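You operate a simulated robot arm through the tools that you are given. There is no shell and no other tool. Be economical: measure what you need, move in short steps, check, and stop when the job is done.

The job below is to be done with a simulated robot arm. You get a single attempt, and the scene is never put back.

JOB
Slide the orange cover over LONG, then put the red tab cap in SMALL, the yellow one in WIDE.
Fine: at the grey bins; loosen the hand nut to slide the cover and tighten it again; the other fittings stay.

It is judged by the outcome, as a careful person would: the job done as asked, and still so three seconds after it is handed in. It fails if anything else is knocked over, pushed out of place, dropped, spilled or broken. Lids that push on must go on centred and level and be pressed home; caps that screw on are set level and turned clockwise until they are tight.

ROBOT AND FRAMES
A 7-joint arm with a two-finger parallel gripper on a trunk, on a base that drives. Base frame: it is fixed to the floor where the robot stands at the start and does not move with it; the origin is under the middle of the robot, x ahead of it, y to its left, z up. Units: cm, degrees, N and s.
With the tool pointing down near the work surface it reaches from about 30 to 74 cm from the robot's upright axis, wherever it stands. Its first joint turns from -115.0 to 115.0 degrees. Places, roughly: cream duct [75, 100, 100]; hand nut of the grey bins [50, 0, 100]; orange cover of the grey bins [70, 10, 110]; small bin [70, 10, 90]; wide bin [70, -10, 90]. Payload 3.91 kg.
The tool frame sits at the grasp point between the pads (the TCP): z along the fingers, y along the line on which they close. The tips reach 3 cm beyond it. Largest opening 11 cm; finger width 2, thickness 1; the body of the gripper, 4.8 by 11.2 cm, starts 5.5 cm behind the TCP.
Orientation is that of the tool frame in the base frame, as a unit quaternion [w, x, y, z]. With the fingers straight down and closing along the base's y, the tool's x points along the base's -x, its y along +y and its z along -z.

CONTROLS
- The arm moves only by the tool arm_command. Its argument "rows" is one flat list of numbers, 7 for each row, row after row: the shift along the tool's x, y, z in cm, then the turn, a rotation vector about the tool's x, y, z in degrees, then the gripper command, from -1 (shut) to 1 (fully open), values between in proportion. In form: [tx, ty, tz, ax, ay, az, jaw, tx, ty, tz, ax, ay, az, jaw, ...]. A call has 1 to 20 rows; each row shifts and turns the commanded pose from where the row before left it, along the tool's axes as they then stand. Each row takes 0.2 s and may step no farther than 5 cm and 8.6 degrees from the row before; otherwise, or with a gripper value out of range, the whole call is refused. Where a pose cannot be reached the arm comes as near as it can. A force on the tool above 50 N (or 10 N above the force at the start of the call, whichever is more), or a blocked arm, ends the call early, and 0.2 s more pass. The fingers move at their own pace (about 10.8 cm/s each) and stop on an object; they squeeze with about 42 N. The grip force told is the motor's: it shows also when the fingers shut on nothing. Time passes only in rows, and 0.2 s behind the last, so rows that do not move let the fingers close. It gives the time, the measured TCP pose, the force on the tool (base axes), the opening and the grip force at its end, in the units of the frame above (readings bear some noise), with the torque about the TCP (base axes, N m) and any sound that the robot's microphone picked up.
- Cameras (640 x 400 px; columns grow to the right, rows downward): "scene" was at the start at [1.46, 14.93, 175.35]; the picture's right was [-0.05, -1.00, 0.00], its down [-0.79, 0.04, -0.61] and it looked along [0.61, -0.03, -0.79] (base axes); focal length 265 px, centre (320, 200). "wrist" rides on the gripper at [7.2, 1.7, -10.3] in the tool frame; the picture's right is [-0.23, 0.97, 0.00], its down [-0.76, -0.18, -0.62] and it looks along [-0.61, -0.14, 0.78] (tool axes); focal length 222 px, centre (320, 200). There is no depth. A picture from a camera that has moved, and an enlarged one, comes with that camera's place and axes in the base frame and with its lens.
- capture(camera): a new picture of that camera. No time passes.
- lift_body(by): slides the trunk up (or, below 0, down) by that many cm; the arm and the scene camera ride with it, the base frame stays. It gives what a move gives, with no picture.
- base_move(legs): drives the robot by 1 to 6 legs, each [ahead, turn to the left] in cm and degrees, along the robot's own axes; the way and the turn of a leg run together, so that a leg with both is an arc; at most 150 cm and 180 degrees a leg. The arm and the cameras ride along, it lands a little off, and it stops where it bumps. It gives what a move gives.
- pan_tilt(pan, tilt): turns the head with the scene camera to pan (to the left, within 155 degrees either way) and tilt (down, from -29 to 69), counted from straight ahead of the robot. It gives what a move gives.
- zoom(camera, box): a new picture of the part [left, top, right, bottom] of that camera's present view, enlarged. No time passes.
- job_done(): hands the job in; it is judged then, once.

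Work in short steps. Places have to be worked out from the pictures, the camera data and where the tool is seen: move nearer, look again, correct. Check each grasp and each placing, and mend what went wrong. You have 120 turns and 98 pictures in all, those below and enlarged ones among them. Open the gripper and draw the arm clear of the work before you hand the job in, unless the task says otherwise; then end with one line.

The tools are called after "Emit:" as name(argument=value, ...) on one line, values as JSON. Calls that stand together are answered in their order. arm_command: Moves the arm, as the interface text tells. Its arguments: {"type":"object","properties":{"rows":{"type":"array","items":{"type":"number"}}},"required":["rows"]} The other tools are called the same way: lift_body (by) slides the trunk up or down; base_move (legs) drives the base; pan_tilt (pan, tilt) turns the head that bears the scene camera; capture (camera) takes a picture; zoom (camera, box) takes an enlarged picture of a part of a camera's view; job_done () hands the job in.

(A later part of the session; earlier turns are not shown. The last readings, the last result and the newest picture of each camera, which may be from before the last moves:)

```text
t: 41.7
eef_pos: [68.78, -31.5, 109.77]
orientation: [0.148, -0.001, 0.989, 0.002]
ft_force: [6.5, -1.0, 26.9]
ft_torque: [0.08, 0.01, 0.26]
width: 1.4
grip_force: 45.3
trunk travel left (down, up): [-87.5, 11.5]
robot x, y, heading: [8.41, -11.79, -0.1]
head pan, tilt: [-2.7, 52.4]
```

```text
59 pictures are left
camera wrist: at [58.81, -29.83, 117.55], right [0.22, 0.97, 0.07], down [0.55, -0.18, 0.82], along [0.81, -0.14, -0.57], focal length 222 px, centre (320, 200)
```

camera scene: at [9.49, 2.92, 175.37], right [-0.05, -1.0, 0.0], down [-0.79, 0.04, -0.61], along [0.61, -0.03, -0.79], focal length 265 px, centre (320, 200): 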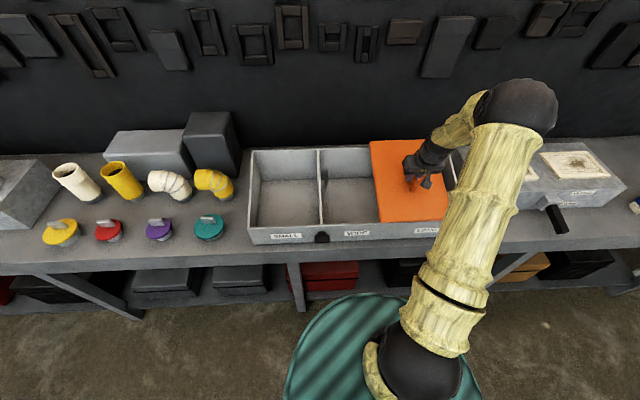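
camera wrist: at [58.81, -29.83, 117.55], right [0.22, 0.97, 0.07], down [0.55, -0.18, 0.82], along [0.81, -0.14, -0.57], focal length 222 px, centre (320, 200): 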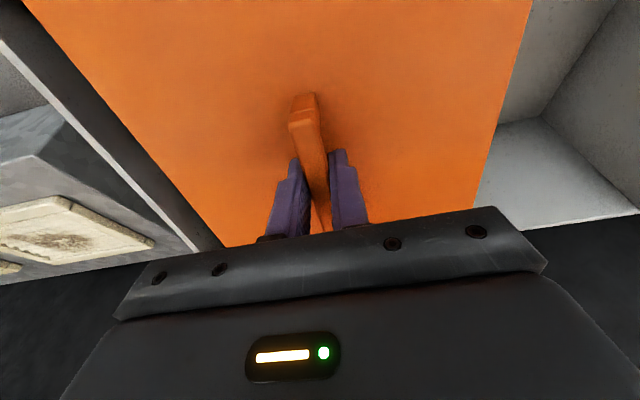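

About 4 cm of gap remains at the right end. I continue in 1 cm steps to y≈−35.7, easing up slightly to shed the vertical force.

Emit:
arm_command(rows=[0, 0, -0.15, 0, 0, 0, -1, 0, -1, 0, 0, 0, 0, -1, 0, -1, 0, 0, 0, 0, -1, 0, -1, 0, 0, 0, 0, -1, 0, -0.7, 0, 0, 0, 0, -1])

Emit:
capture(camera="wrist")

Emit:
zoom(camera="scene", box=[310, 120, 486, 230])

```text
t: 42.9
eef_pos: [68.78, -35.13, 109.7]
orientation: [0.147, -0.001, 0.989, 0.003]
ft_force: [10.8, 0.7, 22.8]
ft_torque: [-0.03, -0.47, 0.27]
width: 1.37
grip_force: 45.0
trunk travel left (down, up): [-87.5, 11.5]
robot x, y, heading: [7.84, -12.24, -0.0]
head pan, tilt: [-2.7, 52.4]
```

```text
58 pictures are left
camera wrist: at [58.83, -33.5, 117.56], right [0.22, 0.97, 0.07], down [0.55, -0.18, 0.82], along [0.81, -0.14, -0.57], focal length 222 px, centre (320, 200)
```

wrist: 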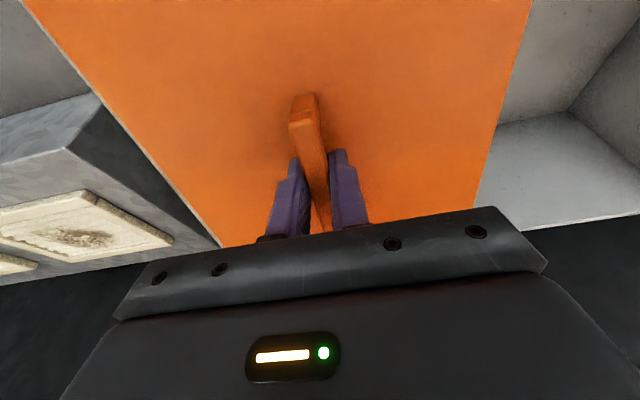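

```text
3.64 times, centred on (398, 175) of scene
camera zoom: at [9.62, 2.97, 175.35], right [-0.05, -1.0, 0.0], down [-0.79, 0.04, -0.61], along [0.61, -0.03, -0.79], focal length 962 px, centre (36, 291)
```

zoom: 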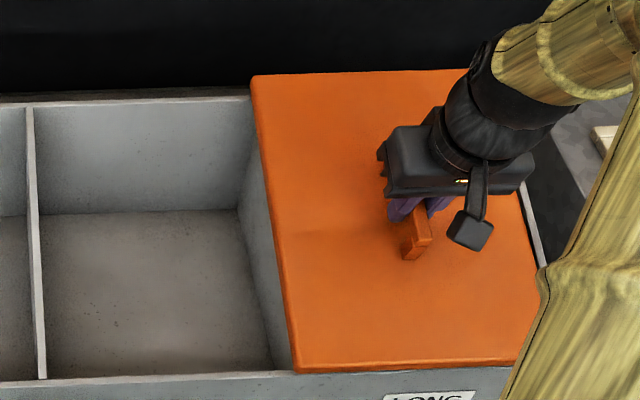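

Almost there. I zoom on the right edge to see the remaining gap.

Emit:
zoom(camera="wrist", box=[20, 0, 276, 160])

Emit:
zoom(camera="wrist", box=[140, 160, 268, 250])

```text
2.50 times, centred on (148, 80) of wrist
camera zoom: at [58.83, -33.5, 117.56], right [0.22, 0.97, 0.07], down [0.55, -0.18, 0.82], along [0.81, -0.14, -0.57], focal length 555 px, centre (750, 500)
```

zoom: 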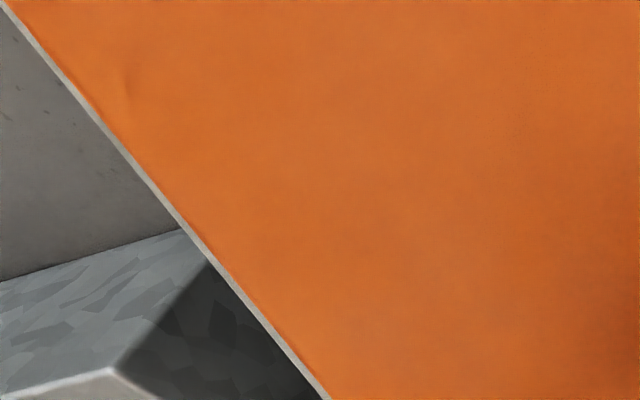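

```text
4.44 times, centred on (204, 205) of wrist
camera zoom: at [58.83, -33.5, 117.56], right [0.22, 0.97, 0.07], down [0.55, -0.18, 0.82], along [0.81, -0.14, -0.57], focal length 987 px, centre (836, 178)
```

zoom: 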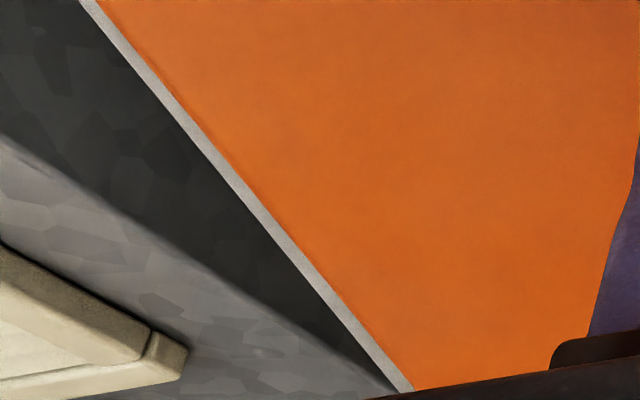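

Only the wall's own thickness (~0.6 cm) shows; I push 0.3 cm more, then open slightly and withdraw along the tool.

Emit:
arm_command(rows=[0, -0.3, 0, 0, 0, 0, -1, 0, 0, 0, 0, 0, 0, -0.5, 0, 0, 0, 0, 0, 0, -0.1, 0, 0, -2, 0, 0, 0, -0.1, 0, 0, -4, 0, 0, 0, -0.1, 0, 0, -4, 0, 0, 0, -0.1])

Emit:
capture(camera="wrist")

```text
t: 44.3
eef_pos: [65.85, -35.56, 119.15]
orientation: [0.146, 0.0, 0.989, 0.002]
ft_force: [-0.6, 0.0, 1.0]
ft_torque: [-0.08, 0.0, 0.02]
width: 4.93
grip_force: 0.1
trunk travel left (down, up): [-87.5, 11.5]
robot x, y, heading: [8.52, -11.83, -0.2]
head pan, tilt: [-2.7, 52.4]
```

```text
54 pictures are left
camera wrist: at [55.84, -33.86, 127.13], right [0.22, 0.97, 0.07], down [0.55, -0.18, 0.82], along [0.81, -0.14, -0.57], focal length 222 px, centre (320, 200)
```

wrist: 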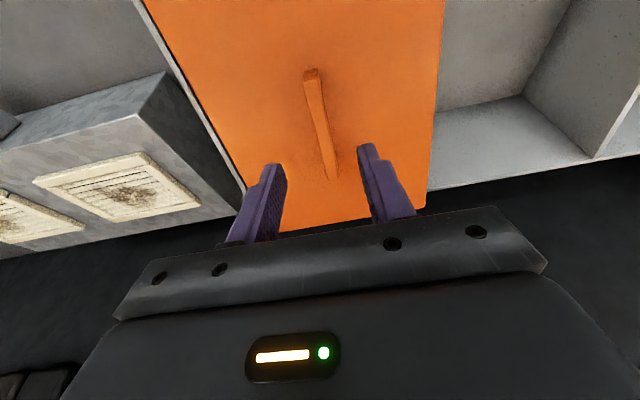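

The cover sits squarely over LONG. Next the nut: I bring the arm back ahead of the robot, then drive back to the earlier stand.

Emit:
arm_command(rows=[-1.1, 3.95, 0.33, 0, 0, 0, -0.1, -1.1, 3.95, 0.33, 0, 0, 0, -0.1, -1.1, 3.95, 0.33, 0, 0, 0, -0.1, -1.1, 3.95, 0.33, 0, 0, 0, -0.1, -1.1, 3.95, 0.33, 0, 0, 0, -0.1, -1.1, 3.95, 0.33, 0, 0, 0, -0.5])

Emit:
base_move(legs=[[0, -20.6], [-34.2, 0], [0, 20.6]])

Emit:
arm_command(rows=[0, 0, 0, 0, -8.2, 0, -0.5, 0, 0, 0, 0, -8.2, 0, -0.5, 0, 0, 0, 0, -8.2, 0, -0.5, 0, 0, 0, 0, -8.2, 0, -0.5, 0, 0, 0, 0, -8.2, 0, -0.5, 0, 0, 0, 0, -8.2, 0, -0.5, 0, 0, 0, 0, -8.2, 0, -0.5, 0, 0, 0, 0, -8.2, 0, -0.5, 0, 0, 0, 0, -8, 0, -0.5])

```text
t: 45.7
eef_pos: [72.84, -11.76, 119.35]
orientation: [0.147, 0.0, 0.989, 0.002]
ft_force: [0.5, 0.2, -0.3]
ft_torque: [0.0, 0.01, 0.0]
width: 2.75
grip_force: 0.0
trunk travel left (down, up): [-87.5, 11.5]
robot x, y, heading: [8.09, -11.94, 0.1]
head pan, tilt: [-2.7, 52.4]
```

```text
t: 51.2
eef_pos: [40.68, 0.06, 119.45]
orientation: [0.147, 0.002, 0.989, 0.001]
ft_force: [-0.7, -0.5, -0.1]
ft_torque: [0.0, 0.0, 0.01]
width: 2.74
grip_force: 0.1
trunk travel left (down, up): [-87.5, 11.5]
robot x, y, heading: [-24.04, 0.18, -0.2]
head pan, tilt: [-2.7, 52.4]
```

```text
t: 53.2
eef_pos: [40.68, -0.0, 119.38]
orientation: [0.71, 0.004, 0.704, 0.0]
ft_force: [0.3, 1.9, -0.1]
ft_torque: [0.03, 0.01, -0.01]
width: 2.76
grip_force: 0.1
trunk travel left (down, up): [-87.5, 11.5]
robot x, y, heading: [-23.36, 0.59, -0.4]
head pan, tilt: [-2.7, 52.4]
```

Now I turn the hand 90° so it closes vertically on the horizontal bar, and lower the trunk to z≈95.

Emit:
arm_command(rows=[0, 0, 0, 0, 0, -8.2, -0.5, 0, 0, 0, 0, 0, -8.2, -0.5, 0, 0, 0, 0, 0, -8.2, -0.5, 0, 0, 0, 0, 0, -8.2, -0.5, 0, 0, 0, 0, 0, -8.2, -0.5, 0, 0, 0, 0, 0, -8.2, -0.5, 0, 0, 0, 0, 0, -8.2, -0.5, 0, 0, 0, 0, 0, -8.2, -0.5, 0, 0, 0, 0, 0, -8.2, -0.5, 0, 0, 0, 0, 0, -8.2, -0.5, 0, 0, 0, 0, 0, -8.2, -0.5])

Emit:
lift_body(by=-24.4)

Emit:
capture(camera="wrist")

Emit:
capture(camera="scene")

```text
t: 55.6
eef_pos: [40.77, 0.12, 119.65]
orientation: [-0.5, 0.497, -0.499, 0.503]
ft_force: [-1.0, 0.0, 0.6]
ft_torque: [0.03, 0.0, 0.01]
width: 2.74
grip_force: 0.0
trunk travel left (down, up): [-87.5, 11.5]
robot x, y, heading: [-23.94, 0.44, -0.3]
head pan, tilt: [-2.7, 52.4]
```

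```text
t: 58.1
eef_pos: [40.7, -0.06, 95.08]
orientation: [-0.501, 0.497, -0.5, 0.502]
ft_force: [0.6, -0.7, 0.1]
ft_torque: [-0.02, 0.01, -0.02]
width: 2.76
grip_force: 0.1
trunk travel left (down, up): [-63.1, 35.9]
robot x, y, heading: [-23.6, 0.1, -0.3]
head pan, tilt: [-2.7, 52.4]
```

```text
53 pictures are left
camera wrist: at [30.32, -7.14, 93.32], right [0.01, 0.23, -0.97], down [-0.62, 0.76, 0.17], along [0.78, 0.6, 0.15], focal length 222 px, centre (320, 200)
```

wrist: 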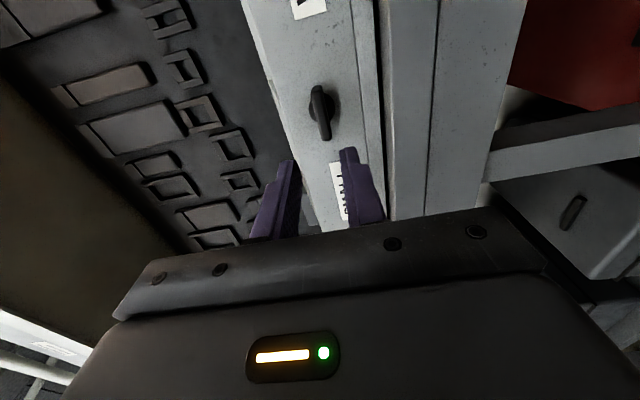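

```text
52 pictures are left
camera scene: at [-22.35, 15.04, 150.96], right [-0.05, -1.0, 0.0], down [-0.79, 0.04, -0.61], along [0.61, -0.03, -0.79], focal length 265 px, centre (320, 200)
```

scene: 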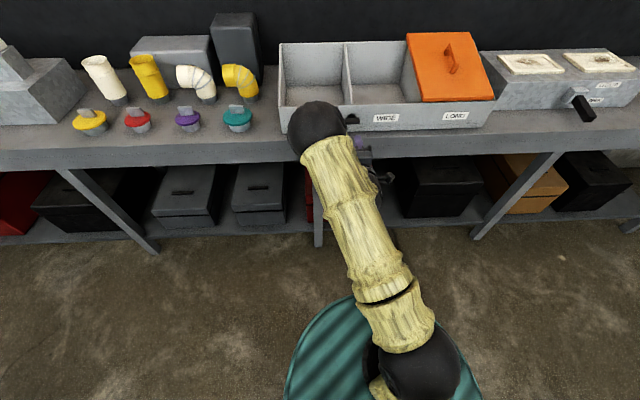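

Aligned as before. I advance to x≈52 with jaws 3.5 cm open and check.

Emit:
arm_command(rows=[0, 0, 4, 0, 0, 0, -0.35, 0, 0, 4, 0, 0, 0, -0.35, 0, 0, 3.2, 0, 0, 0, -0.35, 0, 0, 0, 0, 0, 0, -0.35])

Emit:
zoom(camera="wrist", box=[200, 80, 456, 240])

```text
t: 59.1
eef_pos: [51.97, 0.07, 95.12]
orientation: [-0.502, 0.497, -0.5, 0.502]
ft_force: [-0.2, 0.4, 0.0]
ft_torque: [0.05, -0.01, -0.02]
width: 3.57
grip_force: 0.1
trunk travel left (down, up): [-63.1, 35.9]
robot x, y, heading: [-23.96, 0.12, -0.5]
head pan, tilt: [-2.7, 52.4]
```

```text
2.50 times, centred on (328, 160) of wrist
camera zoom: at [41.56, -7.18, 93.39], right [0.01, 0.23, -0.97], down [-0.62, 0.76, 0.18], along [0.78, 0.6, 0.15], focal length 555 px, centre (300, 300)
```

zoom: 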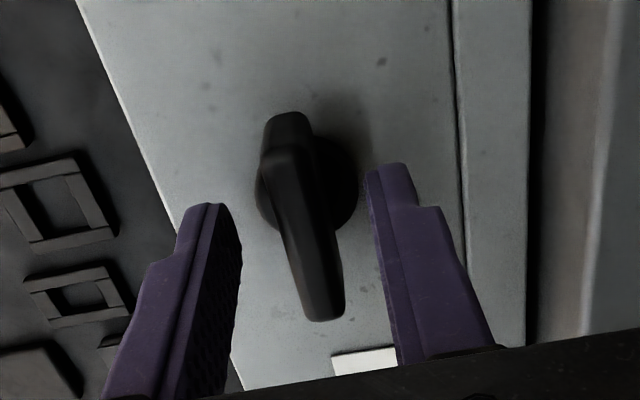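

Good alignment. I close on the bar and turn clockwise about 60° first.

Emit:
arm_command(rows=[0, 0, 0, 0, 0, 0, -0.7, 0, 0, 0, 0, 0, 0, -1, 0, 0, 0, 0, 0, 0, -1, 0, 0, 0, 0, 0, 8, -1, 0, 0, 0, 0, 0, 8, -1, 0, 0, 0, 0, 0, 8, -1, 0, 0, 0, 0, 0, 8, -1, 0, 0, 0, 0, 0, 8, -1, 0, 0, 0, 0, 0, 8, -1, 0, 0, 0, 0, 0, 8, -1])

Emit:
zoom(camera="wrist", box=[200, 80, 456, 240])

```text
t: 61.4
eef_pos: [51.98, -0.05, 95.0]
orientation: [0.677, -0.204, 0.676, -0.207]
ft_force: [-14.1, 4.0, -18.7]
ft_torque: [-0.03, 1.2, 0.19]
width: 1.19
grip_force: 45.0
trunk travel left (down, up): [-63.1, 35.9]
robot x, y, heading: [-23.66, 0.05, -0.1]
head pan, tilt: [-2.7, 52.4]
```

```text
2.50 times, centred on (328, 160) of wrist
camera zoom: at [41.54, -2.51, 87.95], right [0.0, 0.94, -0.35], down [-0.62, 0.28, 0.73], along [0.78, 0.22, 0.58], focal length 555 px, centre (300, 300)
```

zoom: 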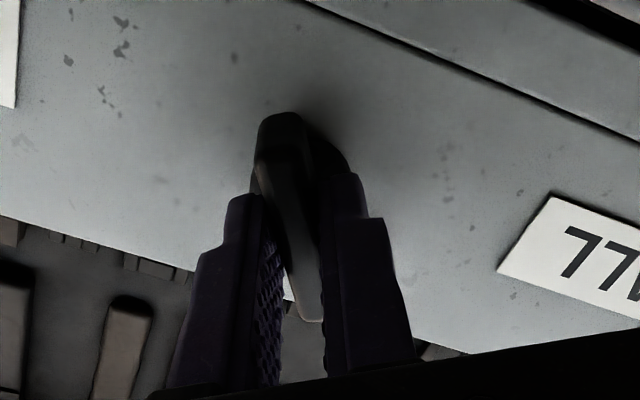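

It turns with the hand. I continue to vertical and on until torque shows it is tight.

Emit:
arm_command(rows=[0, 0, 0, 0, 0, 7, -1, 0, 0, 0, 0, 0, 7, -1, 0, 0, 0, 0, 0, 7, -1, 0, 0, 0, 0, 0, 7, -1, 0, 0, 0, 0, 0, 6, -1])

Emit:
arm_command(rows=[0, 0, 0, 0, 0, 4, -1, 0, 0, 0, 0, 0, 4, -1])

Emit:
zoom(camera="wrist", box=[200, 80, 456, 240])

```text
t: 62.5
eef_pos: [51.92, 0.2, 94.89]
orientation: [0.707, 0.001, 0.707, 0.0]
ft_force: [-13.5, 7.9, -19.7]
ft_torque: [-0.13, 1.15, 0.58]
width: 1.17
grip_force: 45.5
trunk travel left (down, up): [-63.1, 35.9]
robot x, y, heading: [-23.98, 0.18, -0.3]
head pan, tilt: [-2.7, 52.4]
```

```text
t: 63.1
eef_pos: [51.95, 0.21, 94.97]
orientation: [0.706, 0.051, 0.704, 0.05]
ft_force: [-11.7, 8.3, -18.2]
ft_torque: [-1.05, 0.94, 0.72]
width: 1.42
grip_force: 44.5
trunk travel left (down, up): [-63.1, 35.9]
robot x, y, heading: [-24.11, 0.39, -0.4]
head pan, tilt: [-2.7, 52.4]
```

```text
2.50 times, centred on (328, 160) of wrist
camera zoom: at [41.58, 2.87, 88.03], right [0.0, 0.93, 0.36], down [-0.63, -0.28, 0.73], along [0.78, -0.23, 0.58], focal length 555 px, centre (300, 300)
```

zoom: 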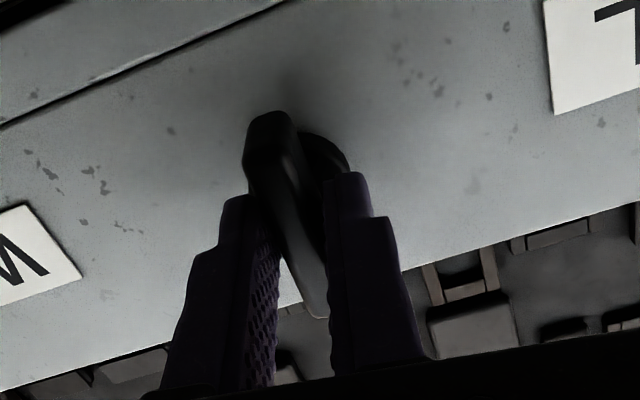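

The bar stopped at vertical with torque −1.05 N m and a slightly spread jaw: the nut is tight. I release, draw straight back and check it.

Emit:
arm_command(rows=[0, 0, 0, 0, 0, -5, -0.7, 0, 0, 0, 0, 0, 0, -0.4, 0, 0, -3, 0, 0, 0, -0.4, 0, 0, -4, 0, 0, 0, -0.4, 0, 0, -4, 0, 0, 0, -0.4])

Emit:
zoom(camera="wrist", box=[200, 40, 456, 200])

Emit:
lift_body(by=24.4)

Emit:
arm_command(rows=[0, 0, 0, 0, 8.2, 0, -0.5, 0, 0, 0, 0, 8.2, 0, -0.5, 0, 0, 0, 0, 8.2, 0, -0.5, 0, 0, 0, 0, 8.2, 0, -0.5, 0, 0, 0, 0, 8.2, 0, -0.5, 0, 0, 0, 0, 8.2, 0, -0.5, 0, 0, 0, 0, 8.2, 0, -0.5, 0, 0, 0, 0, 8.2, 0, -0.5, 0, 0, 0, 0, 8.2, 0, -0.5, 0, 0, 0, 0, 8.2, 0, -0.5, 0, 0, 0, 0, 8, 0, -0.5])

Emit:
capture(camera="scene")

```text
t: 64.3
eef_pos: [40.72, -0.09, 95.25]
orientation: [0.71, 0.02, 0.704, 0.017]
ft_force: [0.5, 0.0, 0.2]
ft_torque: [0.02, -0.01, -0.02]
width: 3.29
grip_force: 0.1
trunk travel left (down, up): [-63.1, 35.9]
robot x, y, heading: [-24.24, 0.48, -0.2]
head pan, tilt: [-2.7, 52.4]
```

```text
2.50 times, centred on (328, 120) of wrist
camera zoom: at [30.54, 2.18, 88.07], right [0.0, 0.96, 0.28], down [-0.63, -0.22, 0.75], along [0.78, -0.18, 0.6], focal length 555 px, centre (300, 400)
```

zoom: 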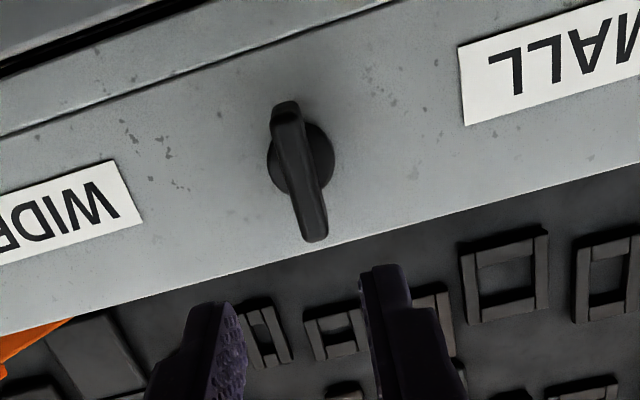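

```text
t: 66.9
eef_pos: [40.96, 0.02, 119.5]
orientation: [0.709, 0.02, 0.704, 0.017]
ft_force: [-0.2, -0.5, 0.4]
ft_torque: [-0.01, 0.03, 0.0]
width: 3.32
grip_force: 0.0
trunk travel left (down, up): [-87.5, 11.5]
robot x, y, heading: [-23.86, 0.05, -0.3]
head pan, tilt: [-2.7, 52.4]
```

```text
t: 69.3
eef_pos: [41.03, 0.14, 119.61]
orientation: [0.003, 0.002, 1.0, 0.027]
ft_force: [-0.8, 0.1, -0.2]
ft_torque: [-0.01, 0.02, 0.0]
width: 2.74
grip_force: 0.0
trunk travel left (down, up): [-87.5, 11.5]
robot x, y, heading: [-23.97, 0.03, -0.2]
head pan, tilt: [-2.7, 52.4]
```

```text
47 pictures are left
camera scene: at [-22.22, 15.05, 175.35], right [-0.05, -1.0, 0.0], down [-0.79, 0.04, -0.61], along [0.61, -0.03, -0.79], focal length 265 px, centre (320, 200)
```

scene: 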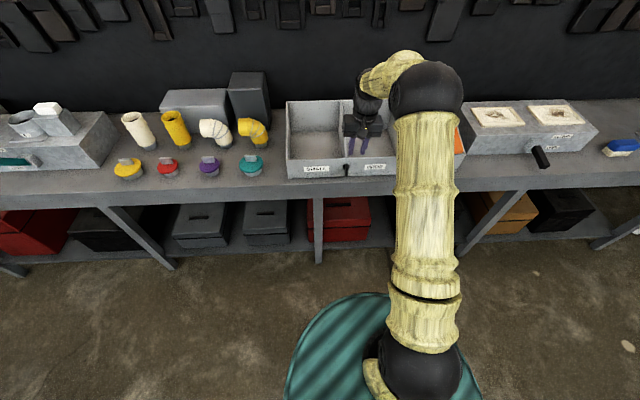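

Nut is tight and upright again, and I located the caps: red ≈ (61, 76), yellow ≈ (60.5, 92). I drive to about (8, 45), from where both caps and SMALL are in reach.

Emit:
base_move(legs=[[0, 54.6], [55.2, 0], [0, -54.6]])

Emit:
capture(camera="scene")

```text
t: 79.9
eef_pos: [72.91, 46.53, 119.67]
orientation: [0.003, -0.006, 1.0, 0.027]
ft_force: [-0.4, -0.8, 0.0]
ft_torque: [0.03, 0.03, -0.02]
width: 2.74
grip_force: 0.1
trunk travel left (down, up): [-87.5, 11.5]
robot x, y, heading: [7.64, 45.7, 0.8]
head pan, tilt: [-2.7, 52.4]
```

```text
46 pictures are left
camera scene: at [9.35, 60.44, 175.35], right [-0.03, -1.0, 0.0], down [-0.79, 0.03, -0.61], along [0.61, -0.02, -0.79], focal length 265 px, centre (320, 200)
```

scene: 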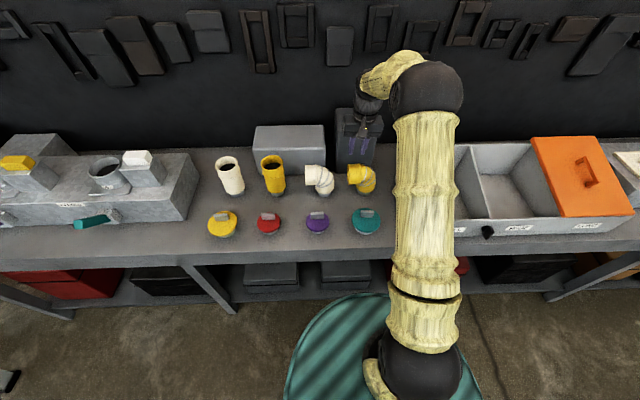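

I correct the 3° residual roll and move high over the red cap for a wrist view.

Emit:
arm_command(rows=[0, 0, 0, 3.1, 0, 0, -0.1, 2.1, 4.2, 0, 0, 0, 0, -0.1, 2.1, 4.2, 0, 0, 0, 0, -0.1, 2.1, 4.2, 0, 0, 0, 0, -0.1, 2.1, 4.2, 0, 0, 0, 0, -0.1, 2.1, 4.2, 0, 0, 0, 0, -0.1, 2.1, 4.2, 0, 0, 0, 0, -0.1, 2.1, 4.2, 0, 0, 0, 0, -0.1])

Emit:
capture(camera="wrist")

Emit:
zoom(camera="scene", box=[190, 140, 390, 265])

```text
t: 81.7
eef_pos: [57.67, 75.76, 119.61]
orientation: [0.003, -0.005, 1.0, 0.001]
ft_force: [0.6, 0.7, -0.4]
ft_torque: [-0.02, -0.01, 0.0]
width: 4.93
grip_force: 0.0
trunk travel left (down, up): [-87.5, 11.5]
robot x, y, heading: [8.05, 45.39, 0.8]
head pan, tilt: [-2.7, 52.4]
```

```text
45 pictures are left
camera wrist: at [50.34, 77.5, 129.86], right [0.22, 0.98, 0.0], down [0.76, -0.17, 0.63], along [0.61, -0.14, -0.78], focal length 222 px, centre (320, 200)
```

wrist: 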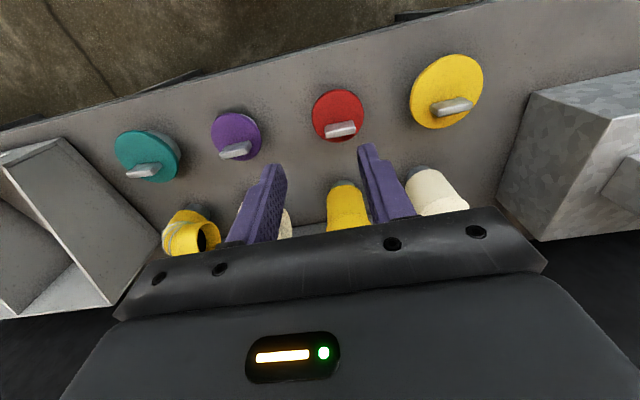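

```text
3.20 times, centred on (290, 202) of scene
camera zoom: at [9.26, 60.64, 175.34], right [-0.03, -1.0, 0.0], down [-0.79, 0.03, -0.61], along [0.61, -0.02, -0.79], focal length 847 px, centre (416, 192)
```

zoom: 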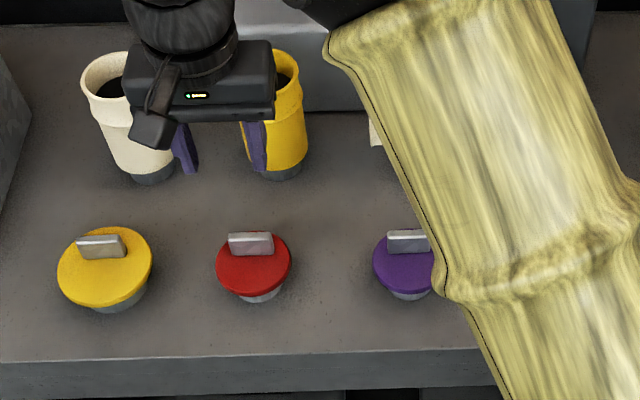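

Red disc centre ≈ (62.5, 77.6, 93.4); its tab runs along y, so the fingers must close along x. I turn the hand 90°, come over the tab and look from nearer.

Emit:
arm_command(rows=[0, 0, 0, 0, 0, -8.2, -0.1, 0, 0, 0, 0, 0, -8.2, -0.1, 0, 0, 0, 0, 0, -8.2, -0.1, 0, 0, 0, 0, 0, -8.2, -0.1, 0, 0, 0, 0, 0, -8.2, -0.1, 0, 0, 0, 0, 0, -8.2, -0.1, 0, 0, 0, 0, 0, -8.2, -0.1, 0, 0, 0, 0, 0, -8.2, -0.1, 0, 0, 0, 0, 0, -8.2, -0.1, 0, 0, 0, 0, 0, -8.2, -0.1, 0, 0, 0, 0, 0, -8.2, -0.1, -0.9, -3, 3, 0, 0, 0, -0.1, -0.9, -3, 4, 0, 0, 0, -0.1, 0, 0, 4, 0, 0, 0, -0.1])

Emit:
capture(camera="wrist")

Emit:
zoom(camera="scene", box=[190, 170, 350, 270])

```text
refused: row 13 steps farther than a row can; nothing moved
```

```text
43 pictures are left
camera wrist: at [50.34, 77.5, 129.86], right [0.22, 0.98, 0.0], down [0.76, -0.17, 0.63], along [0.61, -0.14, -0.78], focal length 222 px, centre (320, 200)
```

wrist: 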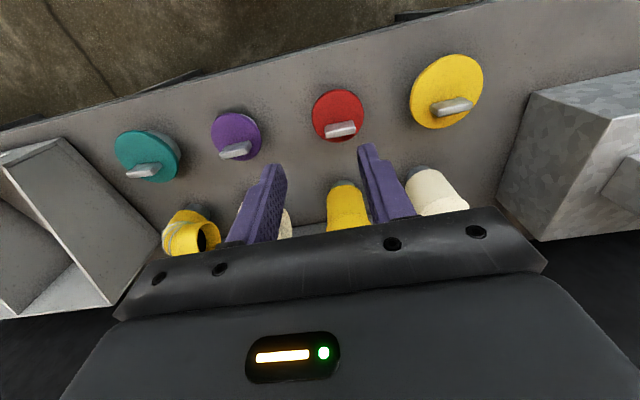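

```text
4.00 times, centred on (270, 220) of scene
camera zoom: at [9.26, 60.64, 175.34], right [-0.03, -1.0, 0.0], down [-0.79, 0.03, -0.61], along [0.61, -0.02, -0.79], focal length 1059 px, centre (520, 120)
```

zoom: 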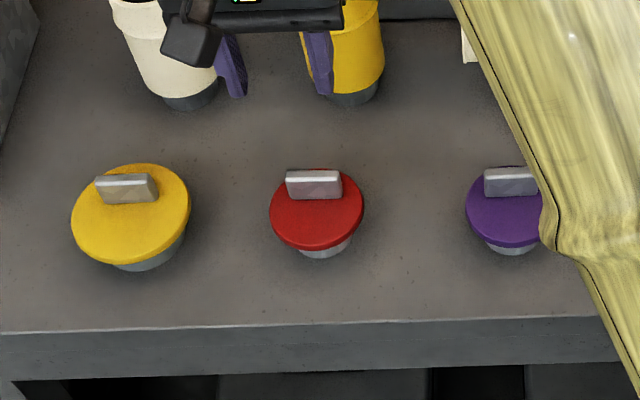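

One row was too long; the same in shorter steps.

Emit:
arm_command(rows=[0, 0, 0, 0, 0, -8.2, -0.1, 0, 0, 0, 0, 0, -8.2, -0.1, 0, 0, 0, 0, 0, -8.2, -0.1, 0, 0, 0, 0, 0, -8.2, -0.1, 0, 0, 0, 0, 0, -8.2, -0.1, 0, 0, 0, 0, 0, -8.2, -0.1, 0, 0, 0, 0, 0, -8.2, -0.1, 0, 0, 0, 0, 0, -8.2, -0.1, 0, 0, 0, 0, 0, -8.2, -0.1, 0, 0, 0, 0, 0, -8.2, -0.1, 0, 0, 0, 0, 0, -8.2, -0.1, -0.9, -3, 3, 0, 0, 0, -0.1, -0.9, -3, 3, 0, 0, 0, -0.1, 0, 0, 4, 0, 0, 0, -0.1])

Emit:
capture(camera="wrist")

Emit:
zoom(camera="scene", box=[190, 170, 350, 270])

```text
t: 84.7
eef_pos: [63.86, 77.48, 109.41]
orientation: [-0.003, 0.712, -0.702, 0.002]
ft_force: [0.5, 1.2, -0.2]
ft_torque: [0.0, 0.0, 0.03]
width: 4.94
grip_force: 0.1
trunk travel left (down, up): [-87.5, 11.5]
robot x, y, heading: [7.7, 45.48, 0.8]
head pan, tilt: [-2.7, 52.4]
```

```text
41 pictures are left
camera wrist: at [62.14, 70.32, 119.8], right [-0.98, 0.21, -0.01], down [0.16, 0.76, 0.62], along [0.14, 0.61, -0.78], focal length 222 px, centre (320, 200)
```

wrist: 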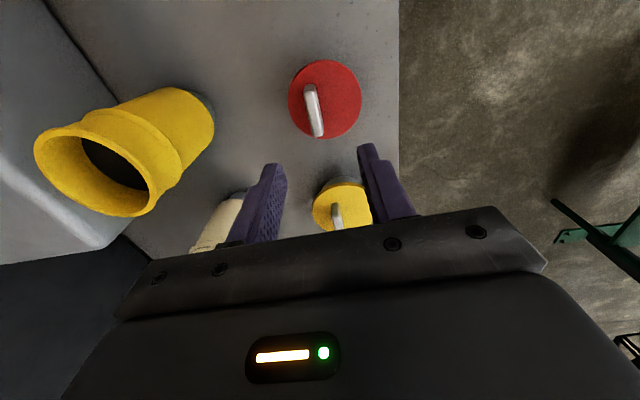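

```text
4.00 times, centred on (270, 220) of scene
camera zoom: at [9.44, 60.53, 175.35], right [-0.03, -1.0, 0.0], down [-0.79, 0.03, -0.61], along [0.61, -0.02, -0.79], focal length 1059 px, centre (520, 120)
```

zoom: 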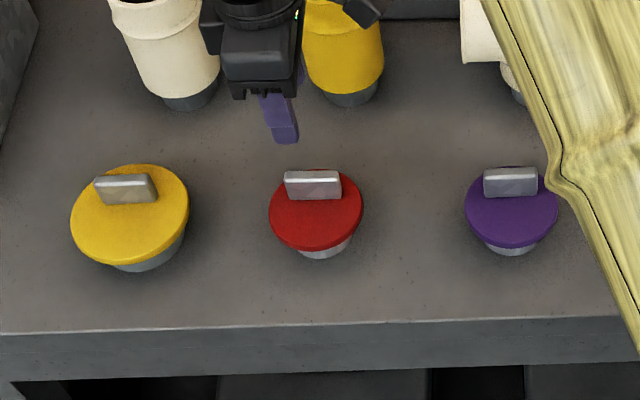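

Tab centre ≈ (64.6, 77.6), top z≈96, disc at ~93.5. I shift 0.75 cm in x and descend to TCP z≈99 for a check.

Emit:
arm_command(rows=[0, -0.75, 3, 0, 0, 0, -0.3, 0, 0, 4, 0, 0, 0, -0.3, 0, 0, 3.4, 0, 0, 0, -0.3, 0, 0, 0, 0, 0, 0, -0.3])

Emit:
capture(camera="wrist")

Emit:
zoom(camera="scene", box=[220, 180, 316, 240])

```text
t: 85.7
eef_pos: [64.68, 77.56, 99.25]
orientation: [-0.003, 0.713, -0.701, 0.003]
ft_force: [-0.4, 0.3, -0.1]
ft_torque: [-0.01, 0.02, 0.01]
width: 3.86
grip_force: 0.0
trunk travel left (down, up): [-87.5, 11.5]
robot x, y, heading: [8.1, 45.49, 0.7]
head pan, tilt: [-2.7, 52.4]
```

```text
39 pictures are left
camera wrist: at [62.93, 70.33, 109.51], right [-0.98, 0.21, -0.01], down [0.16, 0.76, 0.63], along [0.14, 0.61, -0.78], focal length 222 px, centre (320, 200)
```

wrist: 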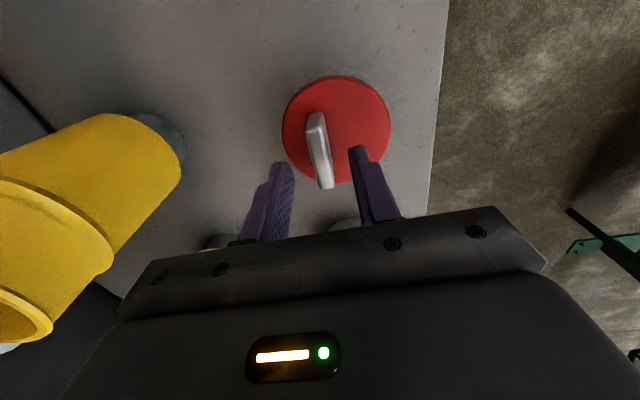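

```text
6.67 times, centred on (268, 210) of scene
camera zoom: at [9.27, 60.41, 175.36], right [-0.03, -1.0, 0.0], down [-0.79, 0.03, -0.61], along [0.61, -0.02, -0.79], focal length 1764 px, centre (667, 133)
```

zoom: 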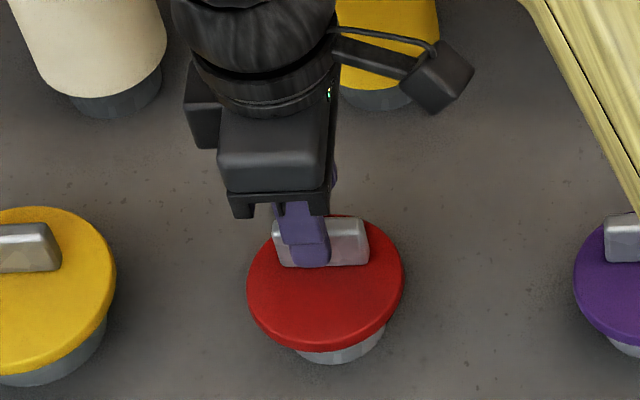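

Fingers straddle the tab. I lower 1.7 cm more, shift 0.3 cm, and close.

Emit:
arm_command(rows=[0.3, 0, 0.9, 0, 0, 0, -0.3, 0, 0, 0.8, 0, 0, 0, -0.3, 0, 0, 0, 0, 0, 0, -0.7, 0, 0, 0, 0, 0, 0, -1, 0, 0, 0, 0, 0, 0, -1])

Emit:
capture(camera="wrist")

```text
t: 86.9
eef_pos: [64.76, 77.36, 97.31]
orientation: [-0.003, 0.713, -0.702, 0.003]
ft_force: [-0.3, -0.2, -0.2]
ft_torque: [-0.01, 0.03, 0.0]
width: 1.19
grip_force: 41.9
trunk travel left (down, up): [-87.5, 11.5]
robot x, y, heading: [8.03, 45.8, 0.5]
head pan, tilt: [-2.7, 52.4]
```

```text
37 pictures are left
camera wrist: at [63.0, 70.02, 107.8], right [-0.98, 0.21, -0.01], down [0.16, 0.76, 0.62], along [0.14, 0.61, -0.78], focal length 222 px, centre (320, 200)
```

wrist: 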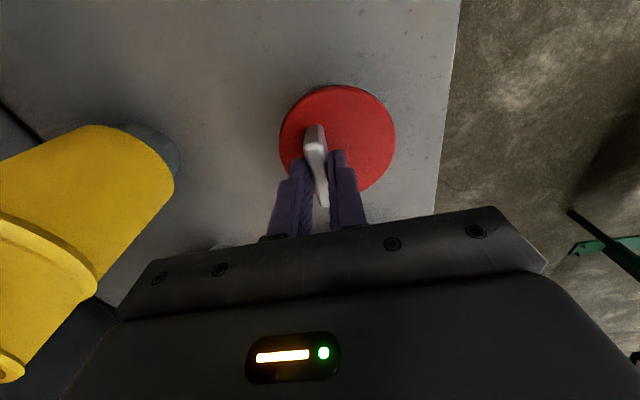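

Tab gripped (1.19 cm). I lift 4 cm and check.

Emit:
arm_command(rows=[0, 0, -1, 0, 0, 0, -1, 0, 0, -1.5, 0, 0, 0, -1, 0, 0, -1.5, 0, 0, 0, -1])

Emit:
zoom(camera="scene", box=[200, 160, 328, 240])

```text
t: 87.7
eef_pos: [64.62, 77.25, 101.35]
orientation: [-0.002, 0.712, -0.702, 0.002]
ft_force: [-0.3, 0.3, -1.1]
ft_torque: [0.02, -0.01, -0.02]
width: 1.18
grip_force: 41.7
trunk travel left (down, up): [-87.5, 11.5]
robot x, y, heading: [8.13, 45.55, 0.5]
head pan, tilt: [-2.7, 52.4]
```

```text
5.00 times, centred on (264, 200) of scene
camera zoom: at [9.32, 60.44, 175.35], right [-0.03, -1.0, 0.0], down [-0.79, 0.03, -0.61], along [0.61, -0.02, -0.79], focal length 1323 px, centre (600, 200)
```

zoom: 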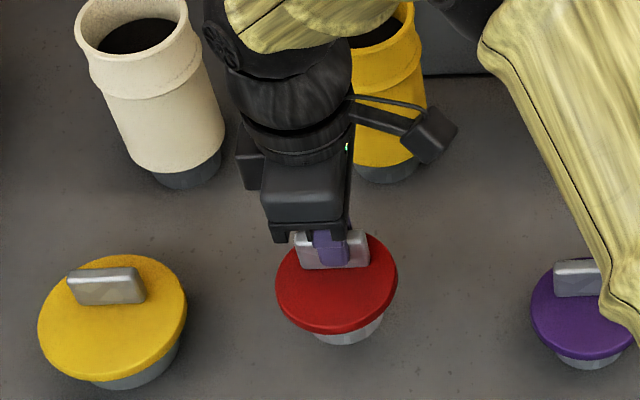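

Held well. I lift to z≈120 and carry it over SMALL (TCP ≈ (68, 14)).

Emit:
arm_command(rows=[0, 0, -4.6, 0, 0, 0, -1, 0, 0, -4.6, 0, 0, 0, -1, 0, 0, -4.6, 0, 0, 0, -1, 0, 0, -4.6, 0, 0, 0, -1])

Emit:
arm_command(rows=[4.2, -0.23, 0, 0, 0, 0, -1, 4.2, -0.23, 0, 0, 0, 0, -1, 4.2, -0.23, 0, 0, 0, 0, -1, 4.2, -0.23, 0, 0, 0, 0, -1, 4.2, -0.23, 0, 0, 0, 0, -1, 4.2, -0.23, 0, 0, 0, 0, -1, 4.2, -0.23, 0, 0, 0, 0, -1, 4.2, -0.23, 0, 0, 0, 0, -1, 4.2, -0.23, 0, 0, 0, 0, -1, 4.2, -0.23, 0, 0, 0, 0, -1, 4.2, -0.23, 0, 0, 0, 0, -1, 4.2, -0.23, 0, 0, 0, 0, -1, 4.2, -0.23, 0, 0, 0, 0, -1, 4.2, -0.23, 0, 0, 0, 0, -1, 4.2, -0.23, 0, 0, 0, 0, -1])

Emit:
capture(camera="wrist")

Emit:
capture(camera="scene")

```text
t: 88.7
eef_pos: [64.47, 77.15, 120.19]
orientation: [-0.002, 0.713, -0.701, 0.002]
ft_force: [-0.2, -0.2, -0.8]
ft_torque: [-0.02, -0.02, 0.0]
width: 1.18
grip_force: 42.3
trunk travel left (down, up): [-87.5, 11.5]
robot x, y, heading: [8.07, 45.22, 0.7]
head pan, tilt: [-2.7, 52.4]
```

```text
t: 91.9
eef_pos: [68.96, 14.16, 119.87]
orientation: [-0.004, 0.713, -0.701, 0.002]
ft_force: [-0.3, -0.5, -1.1]
ft_torque: [-0.02, -0.01, 0.02]
width: 1.19
grip_force: 41.9
trunk travel left (down, up): [-87.5, 11.5]
robot x, y, heading: [7.94, 45.38, 0.9]
head pan, tilt: [-2.7, 52.4]
```

```text
35 pictures are left
camera wrist: at [67.25, 6.95, 130.15], right [-0.98, 0.21, -0.01], down [0.16, 0.76, 0.63], along [0.14, 0.61, -0.78], focal length 222 px, centre (320, 200)
```

wrist: 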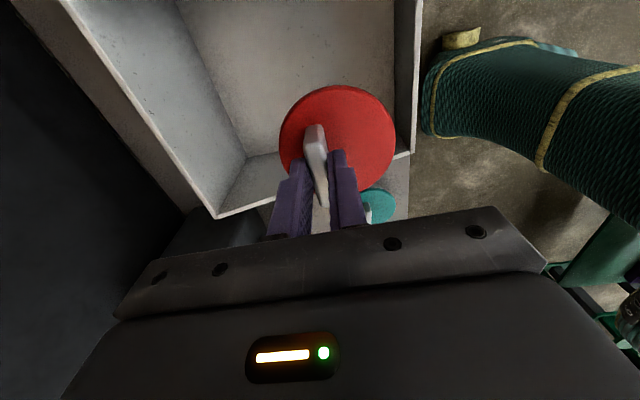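

```text
34 pictures are left
camera scene: at [9.39, 60.26, 175.37], right [-0.04, -1.0, 0.0], down [-0.79, 0.03, -0.61], along [0.61, -0.02, -0.79], focal length 265 px, centre (320, 200)
```

scene: 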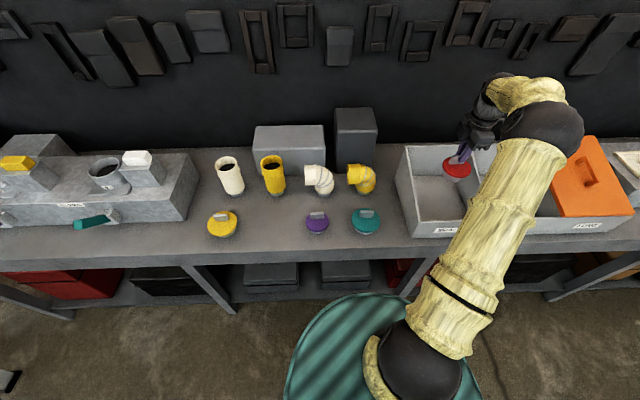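

The cap hangs over SMALL (bin x 57–85, y 0–24). I lower it into the bin to just above the floor.

Emit:
arm_command(rows=[0, 0, 4, 0, 0, 0, -1, 0, 0, 4, 0, 0, 0, -1, 0, 0, 4, 0, 0, 0, -1, 0, 0, 4, 0, 0, 0, -1, 0, 0, 2.5, 0, 0, 0, -1, 0, 0, 1.5, 0, 0, 0, -1])

Emit:
capture(camera="wrist")

```text
t: 93.3
eef_pos: [69.11, 14.31, 99.97]
orientation: [-0.003, 0.712, -0.702, 0.004]
ft_force: [0.1, -0.6, 1.8]
ft_torque: [-0.01, 0.01, 0.01]
width: 1.22
grip_force: 42.2
trunk travel left (down, up): [-87.5, 11.5]
robot x, y, heading: [8.06, 45.62, 0.6]
head pan, tilt: [-2.7, 52.4]
```

```text
33 pictures are left
camera wrist: at [67.31, 7.02, 110.31], right [-0.98, 0.21, -0.01], down [0.16, 0.76, 0.62], along [0.14, 0.61, -0.78], focal length 222 px, centre (320, 200)
```

wrist: 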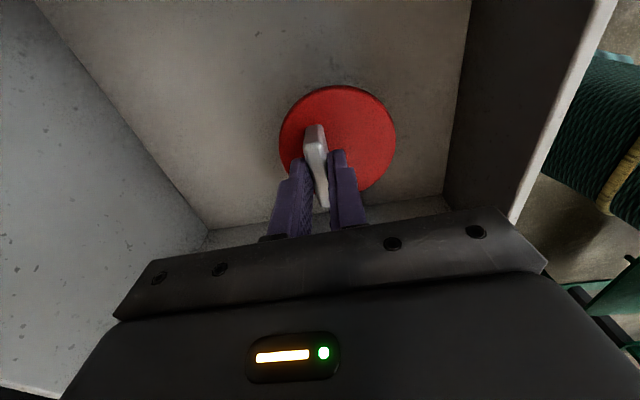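

Just above the floor. I lower in small steps until contact shows.

Emit:
arm_command(rows=[0, 0, 0.3, 0, 0, 0, -1, 0, 0, 0, 0, 0, 0, -1])

Emit:
arm_command(rows=[0, 0, 0.3, 0, 0, 0, -1, 0, 0, 0.3, 0, 0, 0, -1])

```text
t: 93.9
eef_pos: [69.05, 14.27, 100.03]
orientation: [-0.003, 0.712, -0.702, 0.005]
ft_force: [3.0, -1.6, 22.4]
ft_torque: [0.36, 0.14, -0.02]
width: 1.2
grip_force: 42.1
trunk travel left (down, up): [-87.5, 11.5]
robot x, y, heading: [8.18, 45.51, 0.6]
head pan, tilt: [-2.7, 52.4]
```

```text
t: 94.5
eef_pos: [69.04, 14.29, 99.45]
orientation: [-0.004, 0.713, -0.701, 0.006]
ft_force: [8.1, -3.6, 33.1]
ft_torque: [-0.03, 0.15, 0.01]
width: 1.23
grip_force: 42.1
trunk travel left (down, up): [-87.5, 11.5]
robot x, y, heading: [7.68, 45.54, 0.7]
head pan, tilt: [-2.7, 52.4]
```

It rests on the floor (33 N). I ease up 0.4 cm, open and rise.

Emit:
arm_command(rows=[0, 0, -0.4, 0, 0, 0, -1, 0, 0, 0, 0, 0, 0, -0.6, 0, 0, 0, 0, 0, 0, -0.3, 0, 0, 0, 0, 0, 0, -0.3, 0, 0, -1.5, 0, 0, 0, -0.3, 0, 0, -3, 0, 0, 0, -0.3, 0, 0, -5, 0, 0, 0, -0.3, 0, 0, -5, 0, 0, 0, -0.3, 0, 0, -5, 0, 0, 0, -0.3])

Emit:
capture(camera="wrist")

```text
t: 96.5
eef_pos: [68.64, 14.45, 118.97]
orientation: [-0.003, 0.712, -0.702, 0.002]
ft_force: [-0.3, -0.5, 0.6]
ft_torque: [-0.01, -0.01, -0.03]
width: 3.86
grip_force: 0.0
trunk travel left (down, up): [-87.5, 11.5]
robot x, y, heading: [7.97, 45.67, 0.5]
head pan, tilt: [-2.7, 52.4]
```

```text
32 pictures are left
camera wrist: at [66.99, 7.21, 129.31], right [-0.98, 0.21, -0.01], down [0.16, 0.76, 0.63], along [0.14, 0.61, -0.78], focal length 222 px, centre (320, 200)
```

wrist: 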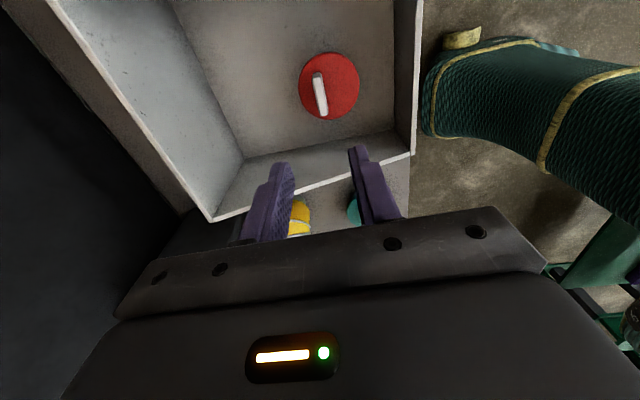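

Red cap sits upright in SMALL. The yellow tab is near (64.6, 94.5), at the edge of reach, so I bring the arm in and drive ~22 cm to the left.

Emit:
arm_command(rows=[-3.9, 0.8, 0, 0, 0, 0, -0.3, -3.9, 0.8, 0, 0, 0, 0, -0.3, -3.9, 0.8, 0, 0, 0, 0, -0.3, -3.9, 0.8, 0, 0, 0, 0, -0.3, -3.9, 0.8, 0, 0, 0, 0, -0.3, -3.9, 0.8, 0, 0, 0, 0, -0.3, -3.9, 0.8, 0, 0, 0, 0, -0.3, -3.9, 0.8, 0, 0, 0, 0, -0.3])

Emit:
base_move(legs=[[0, 90], [24, 0], [0, -90.6]])

Emit:
capture(camera="scene")

```text
t: 98.3
eef_pos: [62.05, 45.57, 118.82]
orientation: [-0.002, 0.712, -0.702, 0.003]
ft_force: [0.1, -0.1, -0.1]
ft_torque: [-0.07, 0.02, -0.03]
width: 3.84
grip_force: 0.0
trunk travel left (down, up): [-87.5, 11.5]
robot x, y, heading: [7.86, 45.54, 0.8]
head pan, tilt: [-2.7, 52.4]
```

```text
t: 111.4
eef_pos: [61.73, 69.24, 118.84]
orientation: [-0.002, 0.709, -0.705, 0.002]
ft_force: [0.9, 0.4, 0.1]
ft_torque: [-0.01, -0.03, 0.0]
width: 3.85
grip_force: 0.0
trunk travel left (down, up): [-87.5, 11.5]
robot x, y, heading: [7.83, 69.98, 0.2]
head pan, tilt: [-2.7, 52.4]
```

```text
31 pictures are left
camera scene: at [9.33, 84.77, 175.35], right [-0.05, -1.0, 0.0], down [-0.79, 0.04, -0.61], along [0.61, -0.03, -0.79], focal length 265 px, centre (320, 200)
```

scene: 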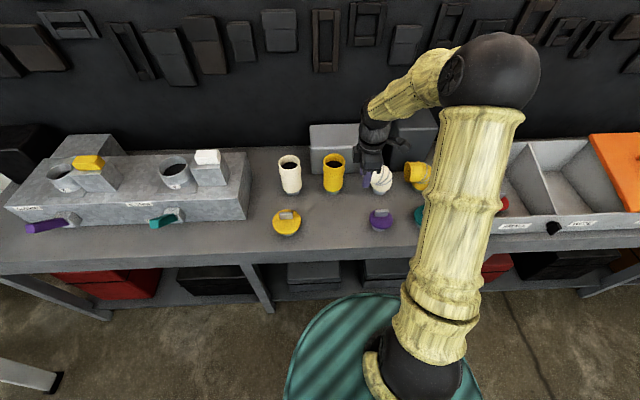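

I move over the yellow cap's tab and descend to z≈109 for a close look.

Emit:
arm_command(rows=[-4.15, -0.47, 0, 0, 0, 0, -0.3, -4.15, -0.47, 0, 0, 0, 0, -0.3, -4.15, -0.47, 0, 0, 0, 0, -0.3, -4.15, -0.47, 0, 0, 0, 0, -0.3, -4.15, -0.47, 0, 0, 0, 0, -0.3, -4.15, -0.47, 0, 0, 0, 0, -0.3, 0, 0, 4.5, 0, 0, 0, -0.3, 0, 0, 4.5, 0, 0, 0, -0.3])

Emit:
capture(camera="wrist")

Emit:
zoom(camera="scene", box=[230, 180, 358, 260])

```text
t: 113.2
eef_pos: [64.49, 94.11, 109.87]
orientation: [-0.002, 0.709, -0.706, 0.003]
ft_force: [0.8, 0.9, -0.1]
ft_torque: [0.01, 0.02, 0.01]
width: 3.87
grip_force: 0.0
trunk travel left (down, up): [-87.5, 11.5]
robot x, y, heading: [7.8, 69.75, 0.2]
head pan, tilt: [-2.7, 52.4]
```

```text
30 pictures are left
camera wrist: at [62.78, 87.01, 120.23], right [-0.97, 0.22, -0.01], down [0.17, 0.76, 0.62], along [0.14, 0.61, -0.78], focal length 222 px, centre (320, 200)
```

wrist: 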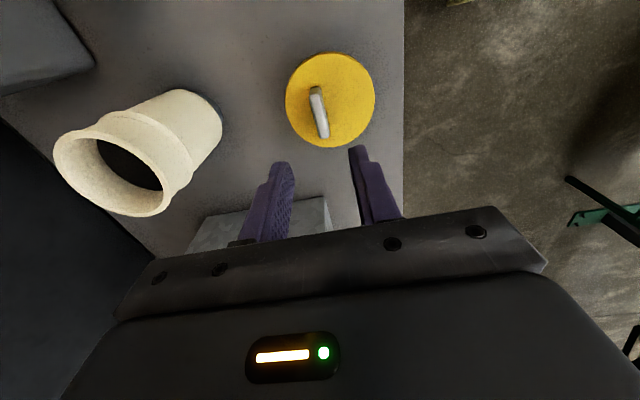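

```text
5.00 times, centred on (294, 220) of scene
camera zoom: at [9.41, 84.92, 175.34], right [-0.04, -1.0, 0.0], down [-0.79, 0.04, -0.61], along [0.61, -0.03, -0.79], focal length 1323 px, centre (450, 100)
```

zoom: 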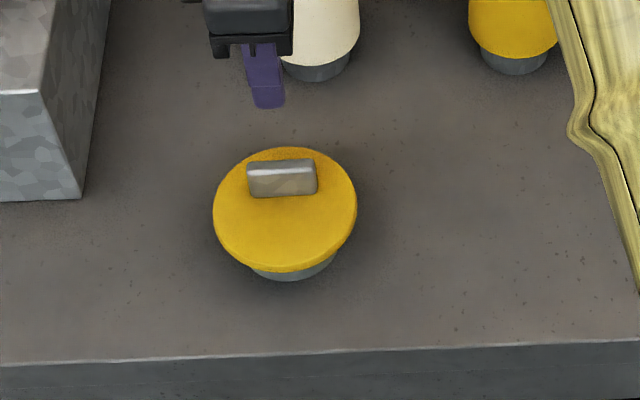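

Tab centre ≈ (64.6, 94.6). I shift 0.4 cm and descend to z≈99.2 to check.

Emit:
arm_command(rows=[-0.4, -0.15, 3.6, 0, 0, 0, -0.3, 0, 0, 4, 0, 0, 0, -0.3, 0, 0, 3, 0, 0, 0, -0.3, 0, 0, 0, 0, 0, 0, -0.3])

Emit:
capture(camera="wrist")

Emit:
zoom(camera="scene", box=[230, 180, 358, 260])

```text
t: 114.2
eef_pos: [64.88, 94.5, 99.31]
orientation: [-0.003, 0.709, -0.705, 0.002]
ft_force: [0.1, 0.3, -1.1]
ft_torque: [0.03, -0.01, 0.0]
width: 3.88
grip_force: 0.1
trunk travel left (down, up): [-87.5, 11.5]
robot x, y, heading: [7.63, 70.06, 0.1]
head pan, tilt: [-2.7, 52.4]
```

```text
28 pictures are left
camera wrist: at [62.97, 87.31, 109.67], right [-0.97, 0.22, -0.01], down [0.17, 0.76, 0.62], along [0.14, 0.61, -0.78], focal length 222 px, centre (320, 200)
```

wrist: 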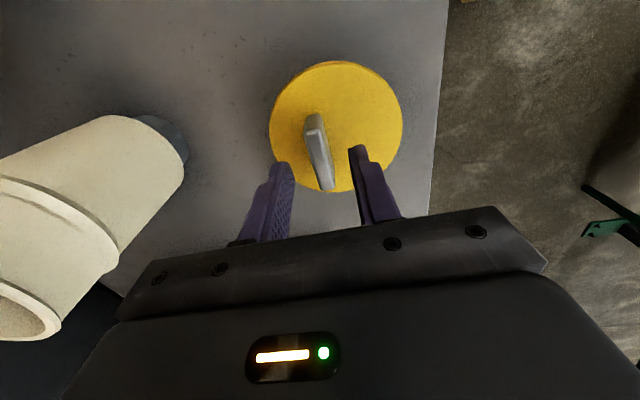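

```text
5.00 times, centred on (294, 220) of scene
camera zoom: at [9.26, 84.74, 175.36], right [-0.05, -1.0, 0.0], down [-0.79, 0.04, -0.61], along [0.61, -0.03, -0.79], focal length 1323 px, centre (450, 100)
```

zoom: 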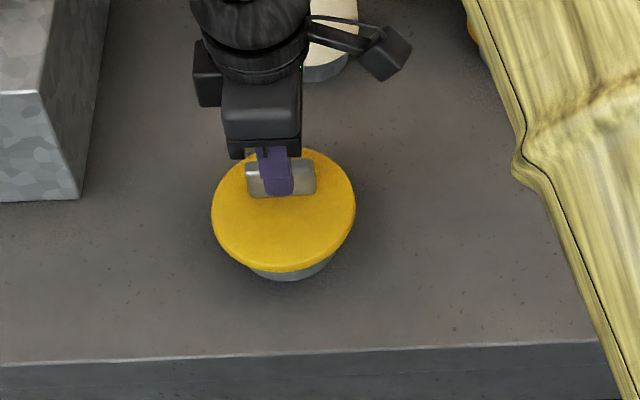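

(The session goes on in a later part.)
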